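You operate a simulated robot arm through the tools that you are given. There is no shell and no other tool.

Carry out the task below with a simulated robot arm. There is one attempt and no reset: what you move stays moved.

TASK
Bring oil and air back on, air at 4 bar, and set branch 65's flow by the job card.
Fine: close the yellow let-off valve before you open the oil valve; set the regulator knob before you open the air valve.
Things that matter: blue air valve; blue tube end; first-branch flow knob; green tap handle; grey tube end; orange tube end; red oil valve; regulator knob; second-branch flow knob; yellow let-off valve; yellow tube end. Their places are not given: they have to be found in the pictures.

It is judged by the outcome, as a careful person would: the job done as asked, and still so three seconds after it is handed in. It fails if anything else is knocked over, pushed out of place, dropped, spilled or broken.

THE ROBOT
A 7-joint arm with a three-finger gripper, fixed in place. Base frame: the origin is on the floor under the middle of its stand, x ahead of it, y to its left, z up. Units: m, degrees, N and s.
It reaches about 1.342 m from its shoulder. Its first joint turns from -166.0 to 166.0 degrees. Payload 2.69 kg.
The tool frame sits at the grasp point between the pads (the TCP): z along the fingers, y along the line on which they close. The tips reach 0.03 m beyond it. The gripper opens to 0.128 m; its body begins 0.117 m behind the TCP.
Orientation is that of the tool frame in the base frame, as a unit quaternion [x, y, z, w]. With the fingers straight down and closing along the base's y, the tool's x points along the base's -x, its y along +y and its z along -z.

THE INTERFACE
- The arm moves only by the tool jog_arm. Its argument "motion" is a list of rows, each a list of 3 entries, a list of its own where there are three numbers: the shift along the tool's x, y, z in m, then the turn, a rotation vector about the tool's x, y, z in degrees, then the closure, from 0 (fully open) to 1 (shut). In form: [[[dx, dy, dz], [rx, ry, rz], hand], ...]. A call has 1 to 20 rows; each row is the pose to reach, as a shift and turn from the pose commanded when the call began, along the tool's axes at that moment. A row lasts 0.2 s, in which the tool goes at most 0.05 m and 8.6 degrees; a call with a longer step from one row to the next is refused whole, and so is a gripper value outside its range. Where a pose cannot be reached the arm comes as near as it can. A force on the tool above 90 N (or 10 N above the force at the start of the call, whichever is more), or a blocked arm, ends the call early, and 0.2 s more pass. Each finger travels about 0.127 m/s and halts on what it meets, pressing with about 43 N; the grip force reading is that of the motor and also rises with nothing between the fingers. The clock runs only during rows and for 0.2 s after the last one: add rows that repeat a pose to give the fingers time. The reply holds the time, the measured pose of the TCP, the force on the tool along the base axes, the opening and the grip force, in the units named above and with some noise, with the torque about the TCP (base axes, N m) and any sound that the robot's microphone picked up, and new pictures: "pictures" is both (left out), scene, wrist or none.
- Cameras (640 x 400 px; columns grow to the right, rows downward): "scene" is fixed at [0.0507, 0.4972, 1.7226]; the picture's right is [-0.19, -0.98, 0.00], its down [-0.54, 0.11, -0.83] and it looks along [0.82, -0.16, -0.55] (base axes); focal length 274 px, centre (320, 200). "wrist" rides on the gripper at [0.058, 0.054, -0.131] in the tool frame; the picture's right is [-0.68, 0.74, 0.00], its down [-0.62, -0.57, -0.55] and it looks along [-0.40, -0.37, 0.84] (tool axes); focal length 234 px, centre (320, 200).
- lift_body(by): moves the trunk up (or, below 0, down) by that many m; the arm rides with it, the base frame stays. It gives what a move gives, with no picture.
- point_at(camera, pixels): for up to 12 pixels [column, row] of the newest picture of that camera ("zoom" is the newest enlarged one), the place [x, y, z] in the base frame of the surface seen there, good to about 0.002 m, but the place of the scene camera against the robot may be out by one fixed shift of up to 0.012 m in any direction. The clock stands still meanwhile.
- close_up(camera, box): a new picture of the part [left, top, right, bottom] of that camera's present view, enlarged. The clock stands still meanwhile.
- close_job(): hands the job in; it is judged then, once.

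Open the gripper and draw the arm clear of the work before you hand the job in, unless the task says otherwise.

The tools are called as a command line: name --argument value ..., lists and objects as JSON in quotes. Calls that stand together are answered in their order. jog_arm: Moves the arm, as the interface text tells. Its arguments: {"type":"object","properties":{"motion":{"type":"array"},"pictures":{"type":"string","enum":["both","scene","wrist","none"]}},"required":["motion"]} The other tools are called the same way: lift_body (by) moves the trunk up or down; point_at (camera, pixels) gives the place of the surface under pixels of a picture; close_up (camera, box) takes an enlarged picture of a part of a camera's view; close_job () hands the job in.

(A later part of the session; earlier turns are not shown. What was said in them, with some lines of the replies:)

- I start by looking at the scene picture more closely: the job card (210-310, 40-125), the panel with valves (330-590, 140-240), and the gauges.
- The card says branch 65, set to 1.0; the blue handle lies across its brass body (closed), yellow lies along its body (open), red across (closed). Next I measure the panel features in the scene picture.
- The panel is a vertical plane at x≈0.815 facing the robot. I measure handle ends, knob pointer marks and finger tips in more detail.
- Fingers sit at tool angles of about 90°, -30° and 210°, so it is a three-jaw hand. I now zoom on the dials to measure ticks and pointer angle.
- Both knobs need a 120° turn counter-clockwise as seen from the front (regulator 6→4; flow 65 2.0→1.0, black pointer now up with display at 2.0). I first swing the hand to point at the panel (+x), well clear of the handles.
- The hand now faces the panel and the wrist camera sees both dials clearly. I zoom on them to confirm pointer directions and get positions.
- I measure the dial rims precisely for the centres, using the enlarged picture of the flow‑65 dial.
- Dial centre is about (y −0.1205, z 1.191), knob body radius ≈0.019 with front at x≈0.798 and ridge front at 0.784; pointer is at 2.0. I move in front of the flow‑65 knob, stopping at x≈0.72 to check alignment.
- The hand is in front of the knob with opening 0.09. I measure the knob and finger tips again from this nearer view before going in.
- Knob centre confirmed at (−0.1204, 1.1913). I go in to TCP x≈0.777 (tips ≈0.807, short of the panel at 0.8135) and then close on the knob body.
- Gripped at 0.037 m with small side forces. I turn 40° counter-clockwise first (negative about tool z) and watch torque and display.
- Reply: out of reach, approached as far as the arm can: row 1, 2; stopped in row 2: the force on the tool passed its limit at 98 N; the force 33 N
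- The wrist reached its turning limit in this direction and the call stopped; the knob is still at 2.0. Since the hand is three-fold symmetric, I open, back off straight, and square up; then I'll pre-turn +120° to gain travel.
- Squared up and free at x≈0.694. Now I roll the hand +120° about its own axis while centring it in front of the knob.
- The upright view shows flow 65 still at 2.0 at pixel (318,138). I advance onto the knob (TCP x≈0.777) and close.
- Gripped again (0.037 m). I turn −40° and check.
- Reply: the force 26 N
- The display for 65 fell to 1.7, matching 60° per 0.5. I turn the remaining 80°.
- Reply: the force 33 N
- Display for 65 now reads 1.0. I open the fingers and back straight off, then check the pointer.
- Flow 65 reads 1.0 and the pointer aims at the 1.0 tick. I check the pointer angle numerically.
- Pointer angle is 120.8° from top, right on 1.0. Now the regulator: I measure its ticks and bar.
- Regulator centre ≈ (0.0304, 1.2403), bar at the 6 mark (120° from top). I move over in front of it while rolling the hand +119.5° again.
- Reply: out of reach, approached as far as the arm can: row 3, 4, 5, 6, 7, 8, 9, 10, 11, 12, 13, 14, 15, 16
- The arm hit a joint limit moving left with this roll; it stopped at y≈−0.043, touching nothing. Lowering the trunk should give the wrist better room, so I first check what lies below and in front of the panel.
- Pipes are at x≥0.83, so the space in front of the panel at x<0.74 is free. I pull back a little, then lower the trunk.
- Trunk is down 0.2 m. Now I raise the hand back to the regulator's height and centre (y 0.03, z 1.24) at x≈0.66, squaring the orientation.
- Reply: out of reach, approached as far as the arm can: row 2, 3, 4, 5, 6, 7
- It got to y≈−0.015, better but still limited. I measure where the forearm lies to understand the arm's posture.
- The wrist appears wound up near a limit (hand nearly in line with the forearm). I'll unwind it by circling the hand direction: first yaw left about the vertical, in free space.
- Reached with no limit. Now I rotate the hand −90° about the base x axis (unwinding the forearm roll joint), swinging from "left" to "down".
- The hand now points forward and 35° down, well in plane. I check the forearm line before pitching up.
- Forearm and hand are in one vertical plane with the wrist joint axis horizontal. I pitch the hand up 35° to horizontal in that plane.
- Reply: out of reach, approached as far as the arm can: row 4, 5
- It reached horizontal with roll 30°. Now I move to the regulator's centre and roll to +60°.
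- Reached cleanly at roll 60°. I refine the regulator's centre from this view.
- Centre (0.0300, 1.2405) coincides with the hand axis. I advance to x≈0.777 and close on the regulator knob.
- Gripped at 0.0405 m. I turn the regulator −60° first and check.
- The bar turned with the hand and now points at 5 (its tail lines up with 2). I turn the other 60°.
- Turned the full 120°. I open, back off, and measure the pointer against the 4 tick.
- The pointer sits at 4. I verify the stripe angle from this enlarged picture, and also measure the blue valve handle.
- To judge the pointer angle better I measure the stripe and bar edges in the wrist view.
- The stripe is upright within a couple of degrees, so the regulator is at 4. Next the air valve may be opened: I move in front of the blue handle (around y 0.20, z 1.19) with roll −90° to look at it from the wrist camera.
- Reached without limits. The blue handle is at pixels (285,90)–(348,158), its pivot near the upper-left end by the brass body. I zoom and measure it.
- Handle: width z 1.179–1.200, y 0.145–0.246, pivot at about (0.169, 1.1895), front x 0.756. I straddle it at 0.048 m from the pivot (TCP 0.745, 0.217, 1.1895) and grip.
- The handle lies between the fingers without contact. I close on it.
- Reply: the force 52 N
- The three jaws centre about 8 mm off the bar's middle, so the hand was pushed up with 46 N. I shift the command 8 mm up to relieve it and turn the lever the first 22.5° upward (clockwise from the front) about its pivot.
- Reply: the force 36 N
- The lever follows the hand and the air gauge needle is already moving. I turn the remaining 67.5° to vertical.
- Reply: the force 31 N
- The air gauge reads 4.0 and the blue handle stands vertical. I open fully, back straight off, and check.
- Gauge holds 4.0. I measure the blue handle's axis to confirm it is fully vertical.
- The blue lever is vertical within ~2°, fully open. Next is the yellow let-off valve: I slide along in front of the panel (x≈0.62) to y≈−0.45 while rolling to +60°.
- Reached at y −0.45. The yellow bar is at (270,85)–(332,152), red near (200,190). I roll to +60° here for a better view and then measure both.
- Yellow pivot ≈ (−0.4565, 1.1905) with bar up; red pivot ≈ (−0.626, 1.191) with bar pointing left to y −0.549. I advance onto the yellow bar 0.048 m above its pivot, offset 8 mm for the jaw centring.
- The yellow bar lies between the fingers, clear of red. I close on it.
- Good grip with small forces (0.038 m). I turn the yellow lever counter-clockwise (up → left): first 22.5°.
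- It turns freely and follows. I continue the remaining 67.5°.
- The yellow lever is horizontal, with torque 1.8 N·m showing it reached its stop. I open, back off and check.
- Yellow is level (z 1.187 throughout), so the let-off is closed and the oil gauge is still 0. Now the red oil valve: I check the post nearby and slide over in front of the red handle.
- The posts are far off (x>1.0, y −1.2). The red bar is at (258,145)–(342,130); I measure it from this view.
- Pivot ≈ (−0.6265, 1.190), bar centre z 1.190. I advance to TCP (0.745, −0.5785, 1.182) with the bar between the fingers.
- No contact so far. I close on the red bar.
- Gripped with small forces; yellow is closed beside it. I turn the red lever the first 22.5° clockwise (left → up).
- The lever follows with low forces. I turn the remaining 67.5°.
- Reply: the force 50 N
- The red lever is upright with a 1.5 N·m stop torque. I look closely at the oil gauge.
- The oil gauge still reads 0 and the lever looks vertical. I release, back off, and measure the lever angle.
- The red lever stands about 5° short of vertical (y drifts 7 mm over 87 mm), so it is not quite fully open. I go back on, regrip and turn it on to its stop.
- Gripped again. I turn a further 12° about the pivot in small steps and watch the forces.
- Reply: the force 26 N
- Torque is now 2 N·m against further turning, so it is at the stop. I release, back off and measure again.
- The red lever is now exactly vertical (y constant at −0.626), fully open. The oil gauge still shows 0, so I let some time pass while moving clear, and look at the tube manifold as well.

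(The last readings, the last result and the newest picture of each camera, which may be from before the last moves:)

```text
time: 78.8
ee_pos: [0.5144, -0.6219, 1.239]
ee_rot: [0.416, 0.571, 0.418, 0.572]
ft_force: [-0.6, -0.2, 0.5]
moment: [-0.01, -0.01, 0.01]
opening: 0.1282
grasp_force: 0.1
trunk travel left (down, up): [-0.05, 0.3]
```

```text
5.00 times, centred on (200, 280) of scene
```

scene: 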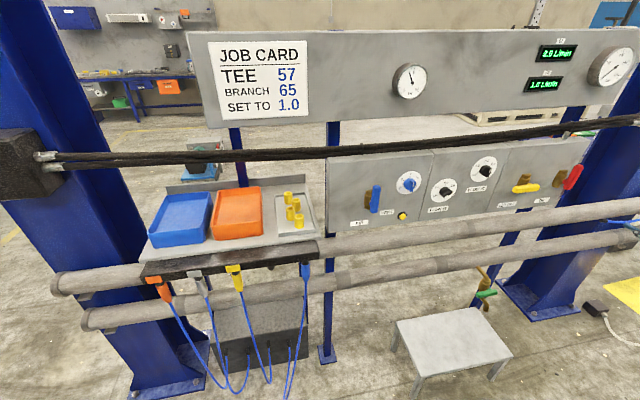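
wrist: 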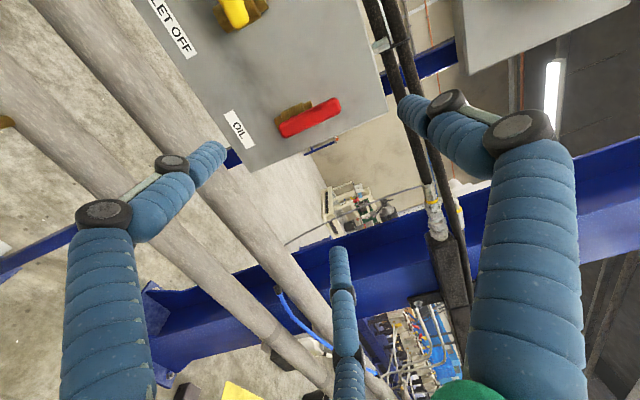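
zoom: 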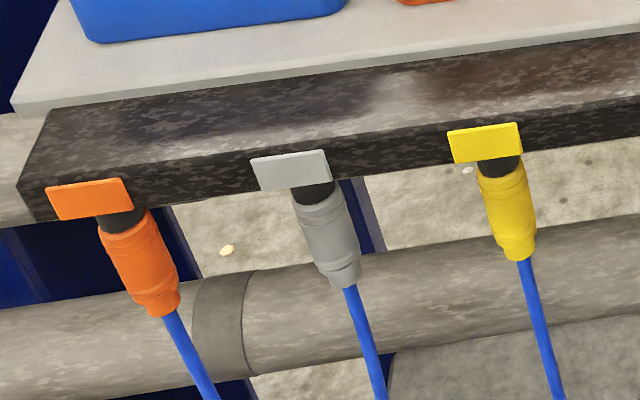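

Tubes are all seated and quiet; no sounds reported. I roll the hand to 0° so the wrist camera can look up at the oil gauge from another side.

jog_arm --motion '[[[0, 0, 0], [0, 0, -8], 0], [[0, 0, 0], [0, 0, -16], 0], [[0, 0, 0], [0, 0, -24], 0], [[0, 0, 0], [0, 0, -32], 0], [[0, 0, 0], [0, 0, -40], 0], [[0, 0, 0], [0, 0, -48], 0], [[0, 0, 0], [0, 0, -56], 0], [[0, 0, 0], [0, 0, -64], 0], [[0, 0, 0], [0, 0, -72], 0], [[0, 0, 0], [0, 0, -72], 0]]'

point_at --camera "scene" --pixels '[[610, 68], [545, 85], [410, 82], [485, 290], [480, 275], [495, 292]]'

```text
time: 81.0
ee_pos: [0.5145, -0.6225, 1.2401]
ee_rot: [-0.001, 0.706, 0.001, 0.708]
ft_force: [0.7, -1.1, 0.1]
moment: [0.02, 0.01, 0.02]
opening: 0.1282
grasp_force: 0.1
trunk travel left (down, up): [-0.05, 0.3]
```

scene: 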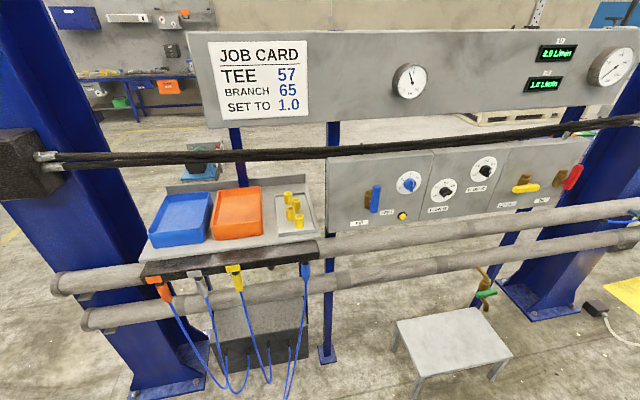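
wrist: 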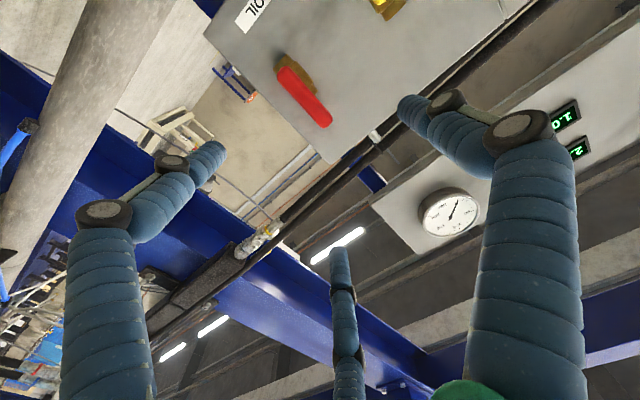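

```text
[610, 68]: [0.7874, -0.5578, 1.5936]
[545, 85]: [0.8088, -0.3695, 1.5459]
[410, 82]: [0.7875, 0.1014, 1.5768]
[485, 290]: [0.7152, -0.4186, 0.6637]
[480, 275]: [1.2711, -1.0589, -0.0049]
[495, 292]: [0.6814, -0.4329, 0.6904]
```

close_up --camera "wrist" --box '[405, 175, 495, 250]'

close_up --camera "scene" --box '[455, 250, 525, 310]'

close_up --camera "wrist" --box '[260, 0, 420, 140]'

```text
5.33 times, centred on (450, 212) of wrist
```

zoom: 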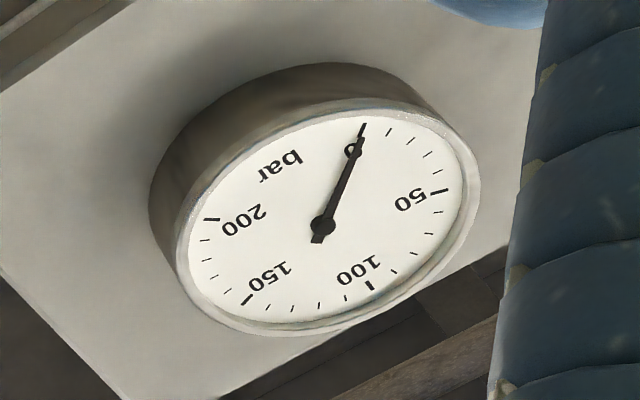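

```text
6.67 times, centred on (490, 280) of scene
```

zoom: 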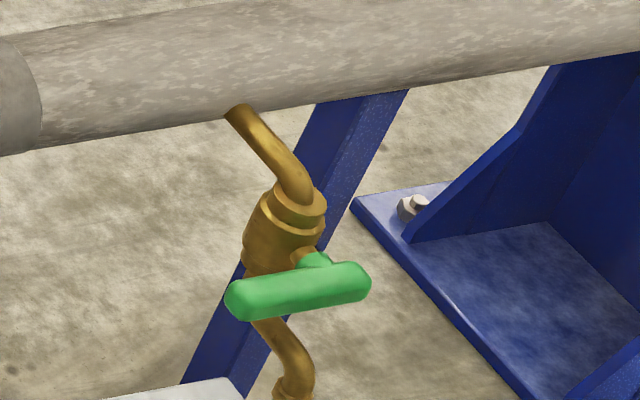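

```text
2.86 times, centred on (340, 70) of wrist
```

zoom: 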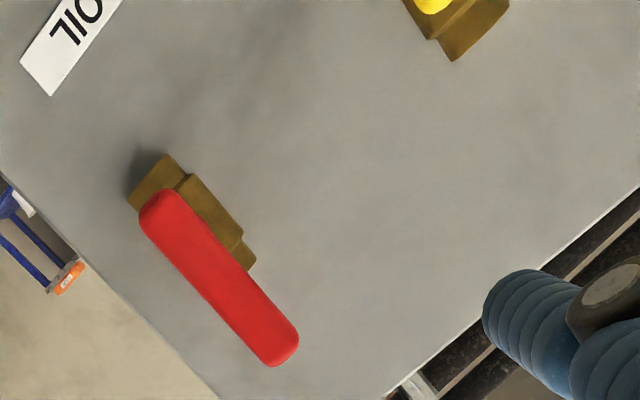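

The oil gauge truly reads 0 although red is fully along its body. I'll check yellow more exactly: I move in front of it to see whether it is fully against its closed stop.

jog_arm --motion '[[[0.01, 0.04, 0.02], [0, 0, 0], 0], [[0.02, 0.08, 0.04], [0, 0, 0], 0], [[0.03, 0.12, 0.06], [0, 0, 0], 0], [[0.04, 0.16, 0.08], [0, 0, 0], 0], [[0.045, 0.2, 0.1], [0, 0, 0], 0], [[0.045, 0.21, 0.11], [0, 0, 0], 0], [[0.045, 0.21, 0.11], [0, 0, 0], 0]]'

close_up --camera "wrist" --box '[220, 60, 400, 200]'

```text
time: 82.6
ee_pos: [0.6246, -0.4134, 1.1949]
ee_rot: [0.001, 0.706, 0.0, 0.708]
ft_force: [-0.1, 0.0, -0.6]
moment: [0.01, 0.03, -0.06]
opening: 0.1277
grasp_force: 0.1
trunk travel left (down, up): [-0.05, 0.3]
```

scene: 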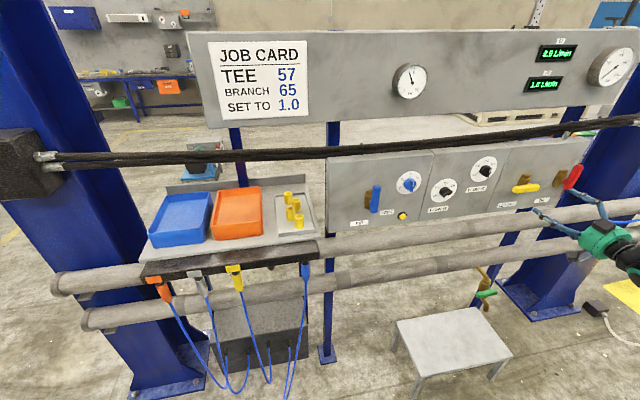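
wrist: 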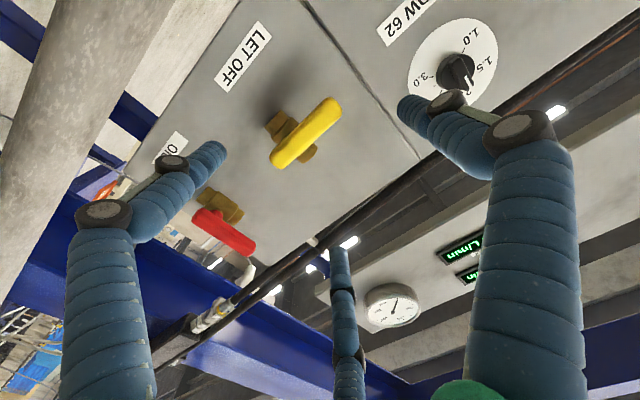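

```text
2.86 times, centred on (310, 130) of wrist
```

zoom: 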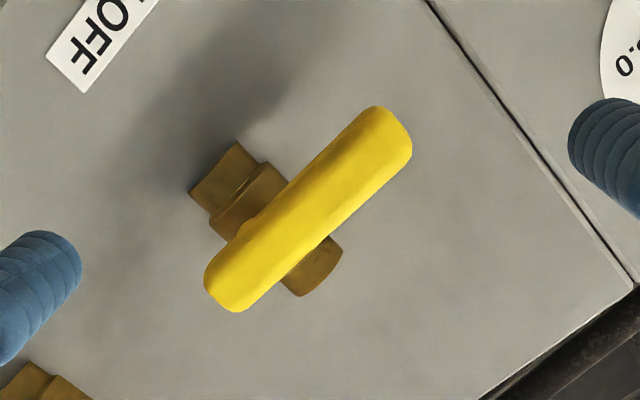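

point_at --camera "zoom" --pixels '[[225, 290], [245, 270], [265, 250], [285, 230], [305, 208], [325, 187], [345, 166], [365, 145], [385, 130], [250, 215], [320, 265], [225, 155]]'

point_at --camera "wrist" --pixels '[[200, 215], [215, 225], [230, 236], [245, 248], [390, 300], [455, 75], [441, 62]]'

```text
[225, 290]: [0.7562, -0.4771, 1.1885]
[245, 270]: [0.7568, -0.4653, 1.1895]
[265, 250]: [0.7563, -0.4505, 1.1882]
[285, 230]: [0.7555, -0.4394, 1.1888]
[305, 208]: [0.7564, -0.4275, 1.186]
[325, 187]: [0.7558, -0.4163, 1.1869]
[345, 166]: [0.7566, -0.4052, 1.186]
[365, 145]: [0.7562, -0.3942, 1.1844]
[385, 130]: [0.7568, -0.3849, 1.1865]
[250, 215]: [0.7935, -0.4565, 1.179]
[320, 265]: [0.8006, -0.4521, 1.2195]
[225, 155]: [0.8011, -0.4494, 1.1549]
```

```text
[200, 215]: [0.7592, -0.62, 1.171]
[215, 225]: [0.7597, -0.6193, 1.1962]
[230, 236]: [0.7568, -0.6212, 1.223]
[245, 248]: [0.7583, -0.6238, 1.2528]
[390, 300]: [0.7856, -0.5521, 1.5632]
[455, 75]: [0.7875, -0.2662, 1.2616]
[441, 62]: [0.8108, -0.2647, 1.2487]
```

Yellow is across its body and slightly past level (at its closed stop), red is along its body at its stop. I draw the arm clear of the panel and let several more seconds pass, then check all readings again.

jog_arm --motion '[[[0, 0.01, -0.03], [0, 0, 0], 0], [[0, 0.02, -0.06], [0, 0, 0], 0], [[0, 0.03, -0.09], [0, 0, 0], 0], [[0, 0.04, -0.12], [0, 0, 0], 0], [[0, 0.05, -0.15], [0, 0, 0], 0], [[0, 0.05, -0.15], [0, 0, 0], 0], [[0, 0.05, -0.15], [0, 0, 0], 0], [[0, 0.05, -0.15], [0, 0, 0], 0], [[0, 0.05, -0.15], [0, 0, 0], 0], [[0, 0.05, -0.15], [0, 0, 0], 0], [[0, 0.05, -0.15], [0, 0, 0], 0], [[0, 0.05, -0.15], [0, 0, 0], 0], [[0, 0.05, -0.15], [0, 0, 0], 0], [[0, 0.05, -0.15], [0, 0, 0], 0], [[0, 0.05, -0.15], [0, 0, 0], 0], [[0, 0.05, -0.15], [0, 0, 0], 0], [[0, 0.05, -0.15], [0, 0, 0], 0], [[0, 0.05, -0.15], [0, 0, 0], 0], [[0, 0.05, -0.15], [0, 0, 0], 0], [[0, 0.05, -0.15], [0, 0, 0], 0]]'

close_up --camera "scene" --box '[500, 30, 640, 210]'

close_up --camera "scene" --box '[580, 40, 640, 95]'

close_up --camera "scene" --box '[330, 130, 480, 235]'

```text
time: 86.8
ee_pos: [0.4736, -0.362, 1.1945]
ee_rot: [0.002, 0.706, 0.0, 0.708]
ft_force: [-0.6, 1.4, -0.2]
moment: [0.0, -0.01, -0.02]
opening: 0.1281
grasp_force: 0.0
trunk travel left (down, up): [-0.05, 0.3]
```

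scene: 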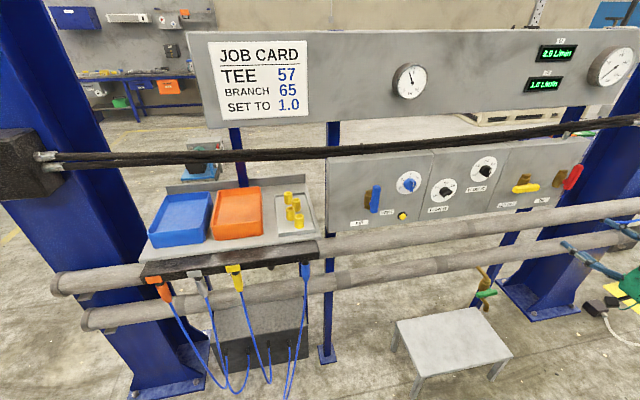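
wrist: 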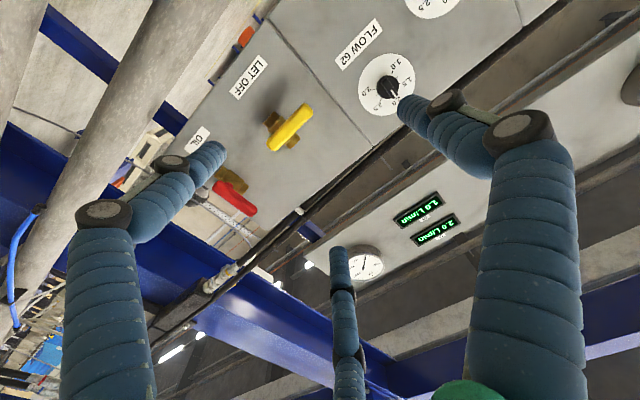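

```text
2.22 times, centred on (570, 120) of scene
```

zoom: 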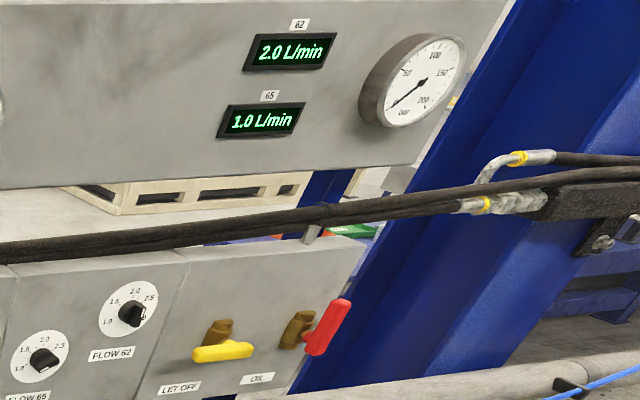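

```text
7.27 times, centred on (610, 68) of scene
```

zoom: 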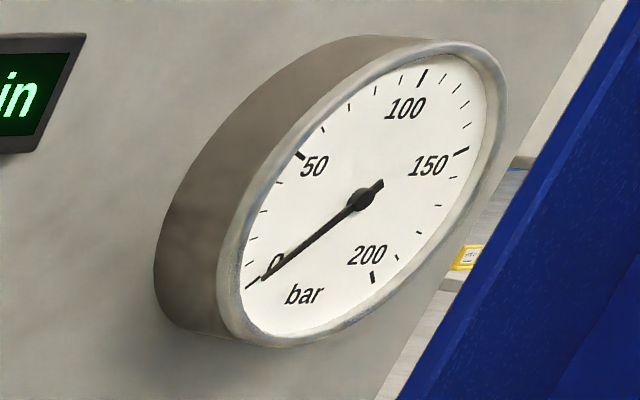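

```text
3.81 times, centred on (405, 182) of scene
```

zoom: 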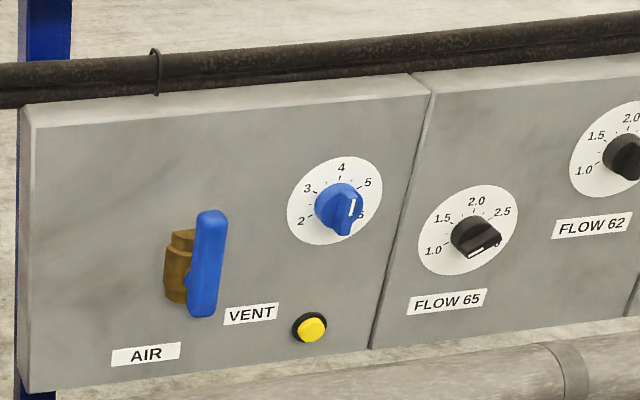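

Air is at 4.0 and flow 65 at 1.0, but the oil gauge still shows 0. Red may be a degree or two short of its stop, so I'll nudge its top firmly to the right with closed fingers; first I move to its left side.

jog_arm --motion '[[[-0.0095, -0.034, 0.03], [0, 0, 0], 0.2], [[-0.019, -0.068, 0.06], [0, 0, 0], 0.4], [[-0.028, -0.102, 0.09], [0, 0, 0], 0.6], [[-0.037, -0.135, 0.12], [0, 0, 0], 0.8], [[-0.046, -0.17, 0.15], [0, 0, 0], 1], [[-0.0555, -0.203, 0.18], [0, 0, 0], 1], [[-0.0555, -0.203, 0.18], [0, 0, 0], 1]]'

```text
time: 88.4
ee_pos: [0.6536, -0.5642, 1.2498]
ee_rot: [0.0, 0.707, 0.001, 0.707]
ft_force: [-0.4, -0.9, -1.1]
moment: [0.01, -0.06, 0.06]
opening: 0.002
grasp_force: 31.2
trunk travel left (down, up): [-0.05, 0.3]
```

scene: 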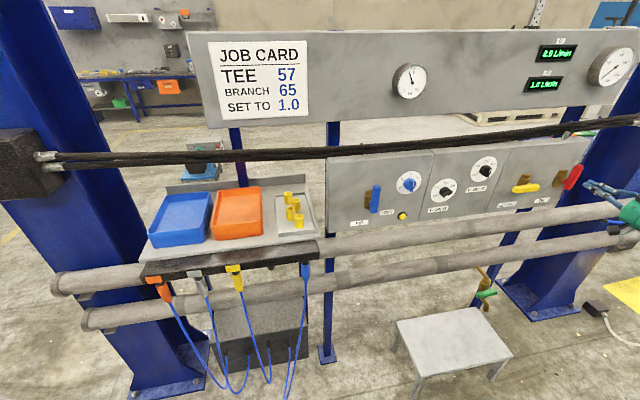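
wrist: 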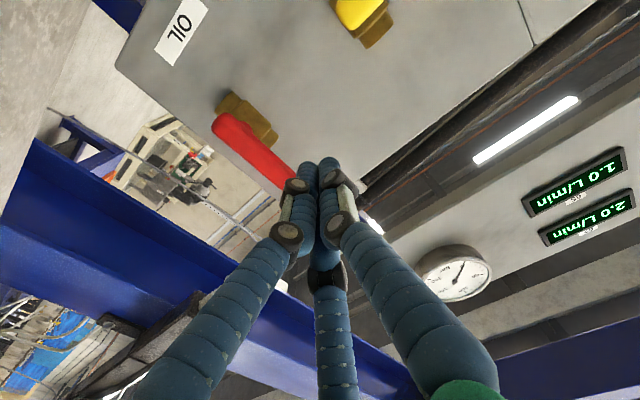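

The closed fingers are left of the red lever with clearance. I go in to x≈0.745 and then ease right in small steps.

jog_arm --motion '[[[0, 0, 0.03], [0, 0, 0], 1], [[0, 0, 0.06], [0, 0, 0], 1], [[0, 0, 0.092], [0, 0, 0], 1], [[0, -0.012, 0.092], [0, 0, 0], 1], [[0, -0.02, 0.092], [0, 0, 0], 1], [[0, -0.026, 0.092], [0, 0, 0], 1], [[0, -0.03, 0.092], [0, 0, 0], 1], [[0, -0.03, 0.092], [0, 0, 0], 1]]'

```text
time: 90.2
ee_pos: [0.7463, -0.5946, 1.2489]
ee_rot: [0.0, 0.706, 0.002, 0.708]
ft_force: [1.3, -0.4, 0.3]
moment: [0.02, -0.04, -0.01]
opening: 0.0019
grasp_force: 31.9
trunk travel left (down, up): [-0.05, 0.3]
```

scene: 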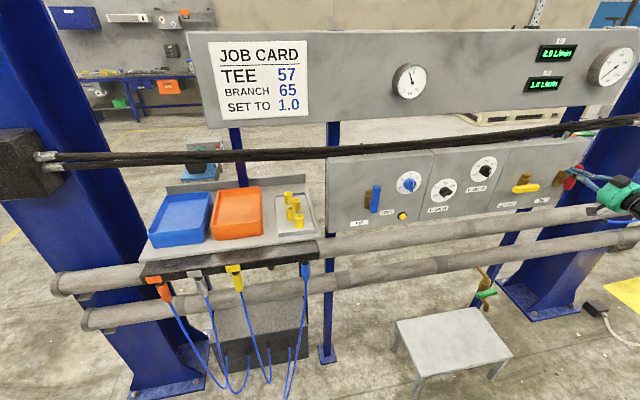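
wrist: 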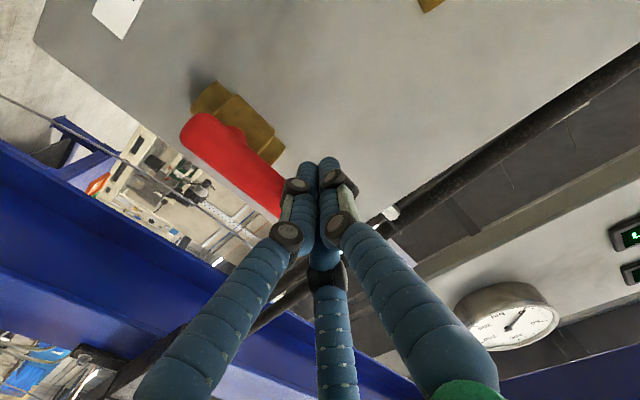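

No contact yet. I ease on in 1.5–2 mm steps.

jog_arm --motion '[[[0, -0.002, 0], [0, 0, 0], 1], [[0, -0.004, 0], [0, 0, 0], 1], [[0, -0.005, 0], [0, 0, 0], 1], [[0, -0.006, 0], [0, 0, 0], 1], [[0, -0.006, 0], [0, 0, 0], 1]]' --pictures "none"

```text
time: 91.4
ee_pos: [0.746, -0.6021, 1.2502]
ee_rot: [0.001, 0.706, 0.001, 0.708]
ft_force: [-0.1, 0.6, 0.3]
moment: [0.01, 0.04, 0.01]
opening: 0.0022
grasp_force: 31.6
trunk travel left (down, up): [-0.05, 0.3]
```

jog_arm --motion '[[[0, -0.002, 0], [0, 0, 0], 1], [[0, -0.003, 0], [0, 0, 0], 1], [[0, -0.004, 0], [0, 0, 0], 1], [[0, -0.005, 0], [0, 0, 0], 1], [[0, -0.005, 0], [0, 0, 0], 1]]' --pictures "wrist"

```text
time: 92.6
ee_pos: [0.7477, -0.6067, 1.2516]
ee_rot: [0.0, 0.706, 0.002, 0.708]
ft_force: [-2.7, 10.1, 0.0]
moment: [0.05, -0.02, 0.18]
opening: 0.0022
grasp_force: 30.9
trunk travel left (down, up): [-0.05, 0.3]
```

wrist: 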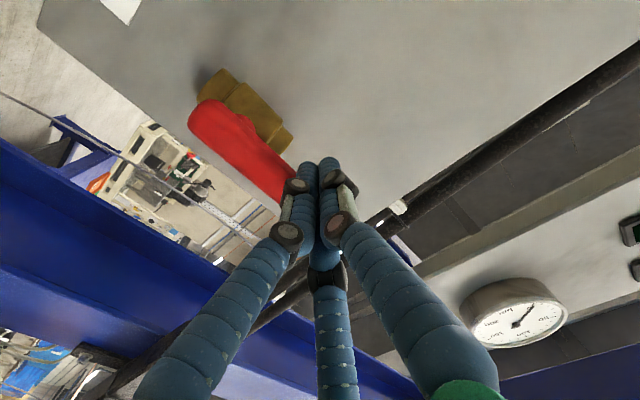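

Contact made with 10 N. I push about 4 mm more in 1 mm steps and watch force and gauge.

jog_arm --motion '[[[0, -0.001, 0], [0, 0, 0], 1], [[0, -0.002, 0], [0, 0, 0], 1], [[0, -0.003, 0], [0, 0, 0], 1], [[0, -0.004, 0], [0, 0, 0], 1], [[0, -0.004, 0], [0, 0, 0], 1]]' --pictures "both"

close_up --camera "scene" --box '[580, 40, 640, 95]'

```text
time: 93.8
ee_pos: [0.7469, -0.6075, 1.2508]
ee_rot: [-0.001, 0.706, 0.002, 0.708]
ft_force: [-18.2, 44.3, -5.6]
moment: [0.33, 0.19, 0.81]
opening: 0.0018
grasp_force: 31.7
trunk travel left (down, up): [-0.05, 0.3]
```

scene: 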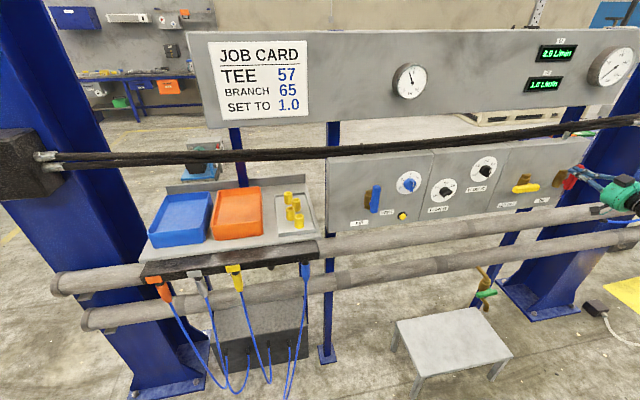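
wrist: 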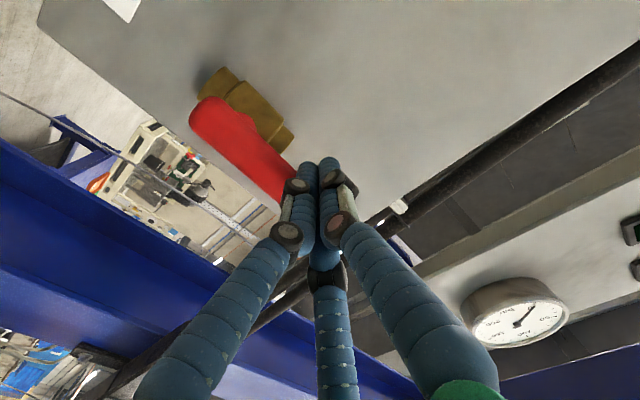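

```text
7.27 times, centred on (610, 68) of scene
```

zoom: 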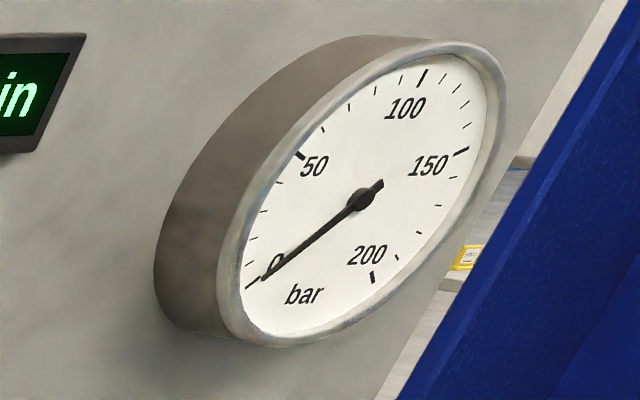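

At 44 N (2.7 N·m) the red lever does not move any further: it is firmly at its open stop, so the gauge simply isn't responding. I back away sideways, then withdraw and open the hand.

jog_arm --motion '[[[0, 0.01, 0], [0, 0, 0], 1], [[0, 0.02, 0], [0, 0, 0], 1], [[0, 0.02, -0.04], [0, 0, 0], 1], [[0, 0.02, -0.08], [0, 0, 0], 1], [[0, 0.03, -0.12], [0, 0, 0], 0.7], [[0, 0.05, -0.16], [0, 0, 0], 0.4], [[0, 0.08, -0.2], [0, 0, 0], 0], [[0, 0.11, -0.24], [0, 0, 0], 0], [[0, 0.11, -0.24], [0, 0, 0], 0]]'

close_up --camera "scene" --box '[420, 130, 600, 240]'

close_up --camera "scene" --box '[380, 20, 640, 140]'

close_up --camera "scene" --box '[130, 170, 340, 400]'

```text
time: 95.8
ee_pos: [0.5056, -0.4994, 1.2488]
ee_rot: [0.0, 0.706, 0.001, 0.708]
ft_force: [-0.5, 0.2, -0.5]
moment: [-0.03, 0.05, -0.07]
opening: 0.128
grasp_force: 0.0
trunk travel left (down, up): [-0.05, 0.3]
```

scene: 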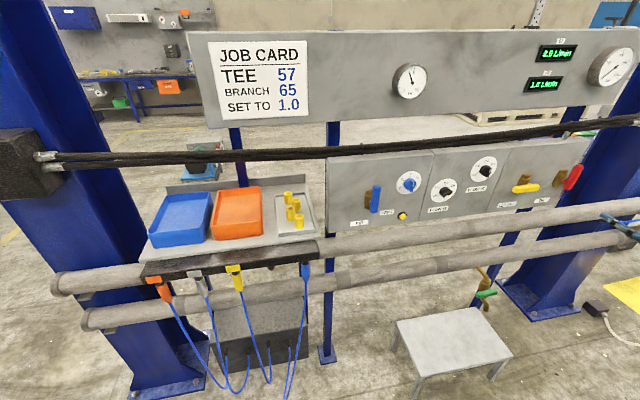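
wrist: 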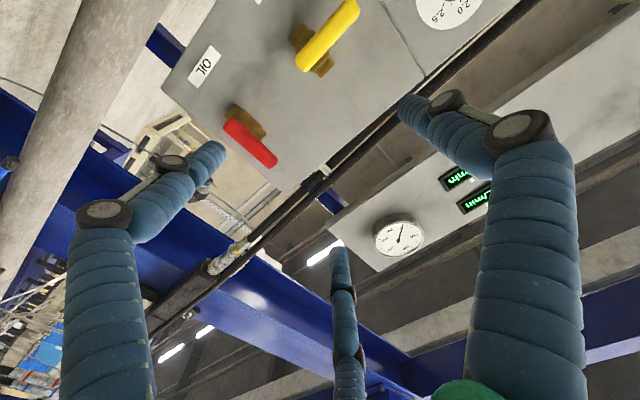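

```text
3.56 times, centred on (510, 185) of scene
```

zoom: 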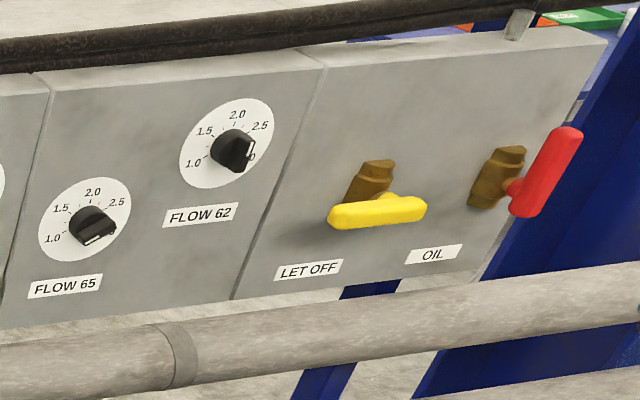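

```text
2.46 times, centred on (510, 80) of scene
```

zoom: 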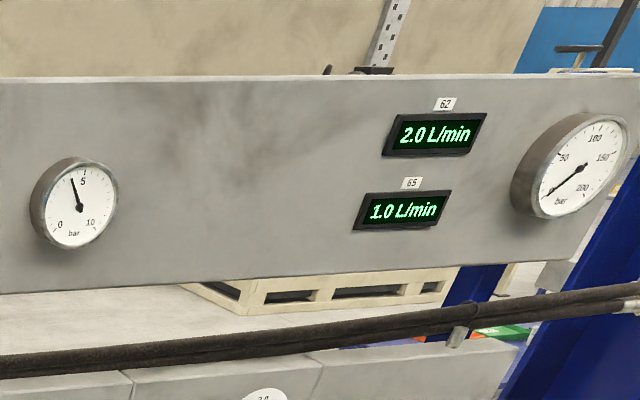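

```text
1.74 times, centred on (235, 285) of scene
```

zoom: 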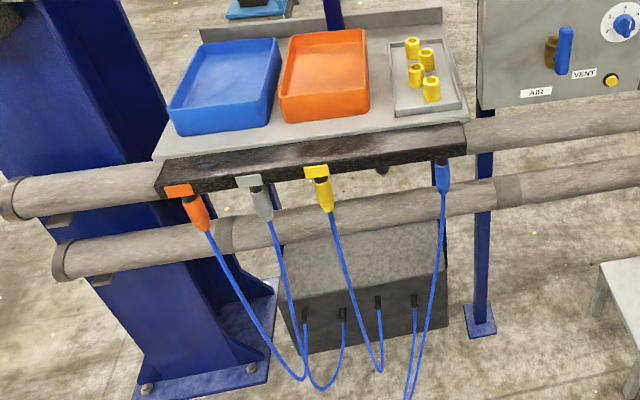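

All settings hold with the arm clear and the hand open. Let-off is closed, oil is open at its stop, the regulator and air gauge show 4 bar with the air valve open, flow 65 reads 1.0, and 62, the tubes and the tap are unchanged. The oil gauge still reads 0 with red against its stop and yellow closed, and nothing more can be turned. I hand the job in.

close_job

```text
The job is handed in.
```

I handed the job in with every setting made in the order you asked, but the oil gauge never moved off 0. I can't confirm oil pressure from the gauge.

| Item | State at hand-in |
|---|---|
| Yellow let-off valve | Closed, at its stop; done before the oil valve was opened |
| Red oil valve | Fully open; it would not move further under a firm 44 N push |
| Oil gauge (0–200 bar) | Still 0 about 20 seconds after the valve reached fully open |
| Regulator knob | At 4, set before the air valve was opened |
| Blue air valve | Open; air gauge reads 4.0 bar |
| Branch 65 flow | Display reads 1.0 L/min, as on the job card |

- **Oil gauge:** I found no cause for the zero reading. I saw no leak, and the microphone picked up no sound. The gauge may simply not be responding, but someone should check for oil pressure before relying on it.
- **First attempt on the branch 65 knob:** the wrist reached its turning limit and the arm stopped on force at 98 N while gripping the knob. The knob stayed at 2.0, and I set it on the second try.
- **First turn of the red valve:** it ended about 5° short, so I gripped it again and turned it to its stop.

I did not touch branch 62 (still 2.0 L/min), the tube ends, the green tap or the vent button. The arm is clear of the panel with the gripper open. I also lowered the trunk by 0.2 m for reach and left it there.
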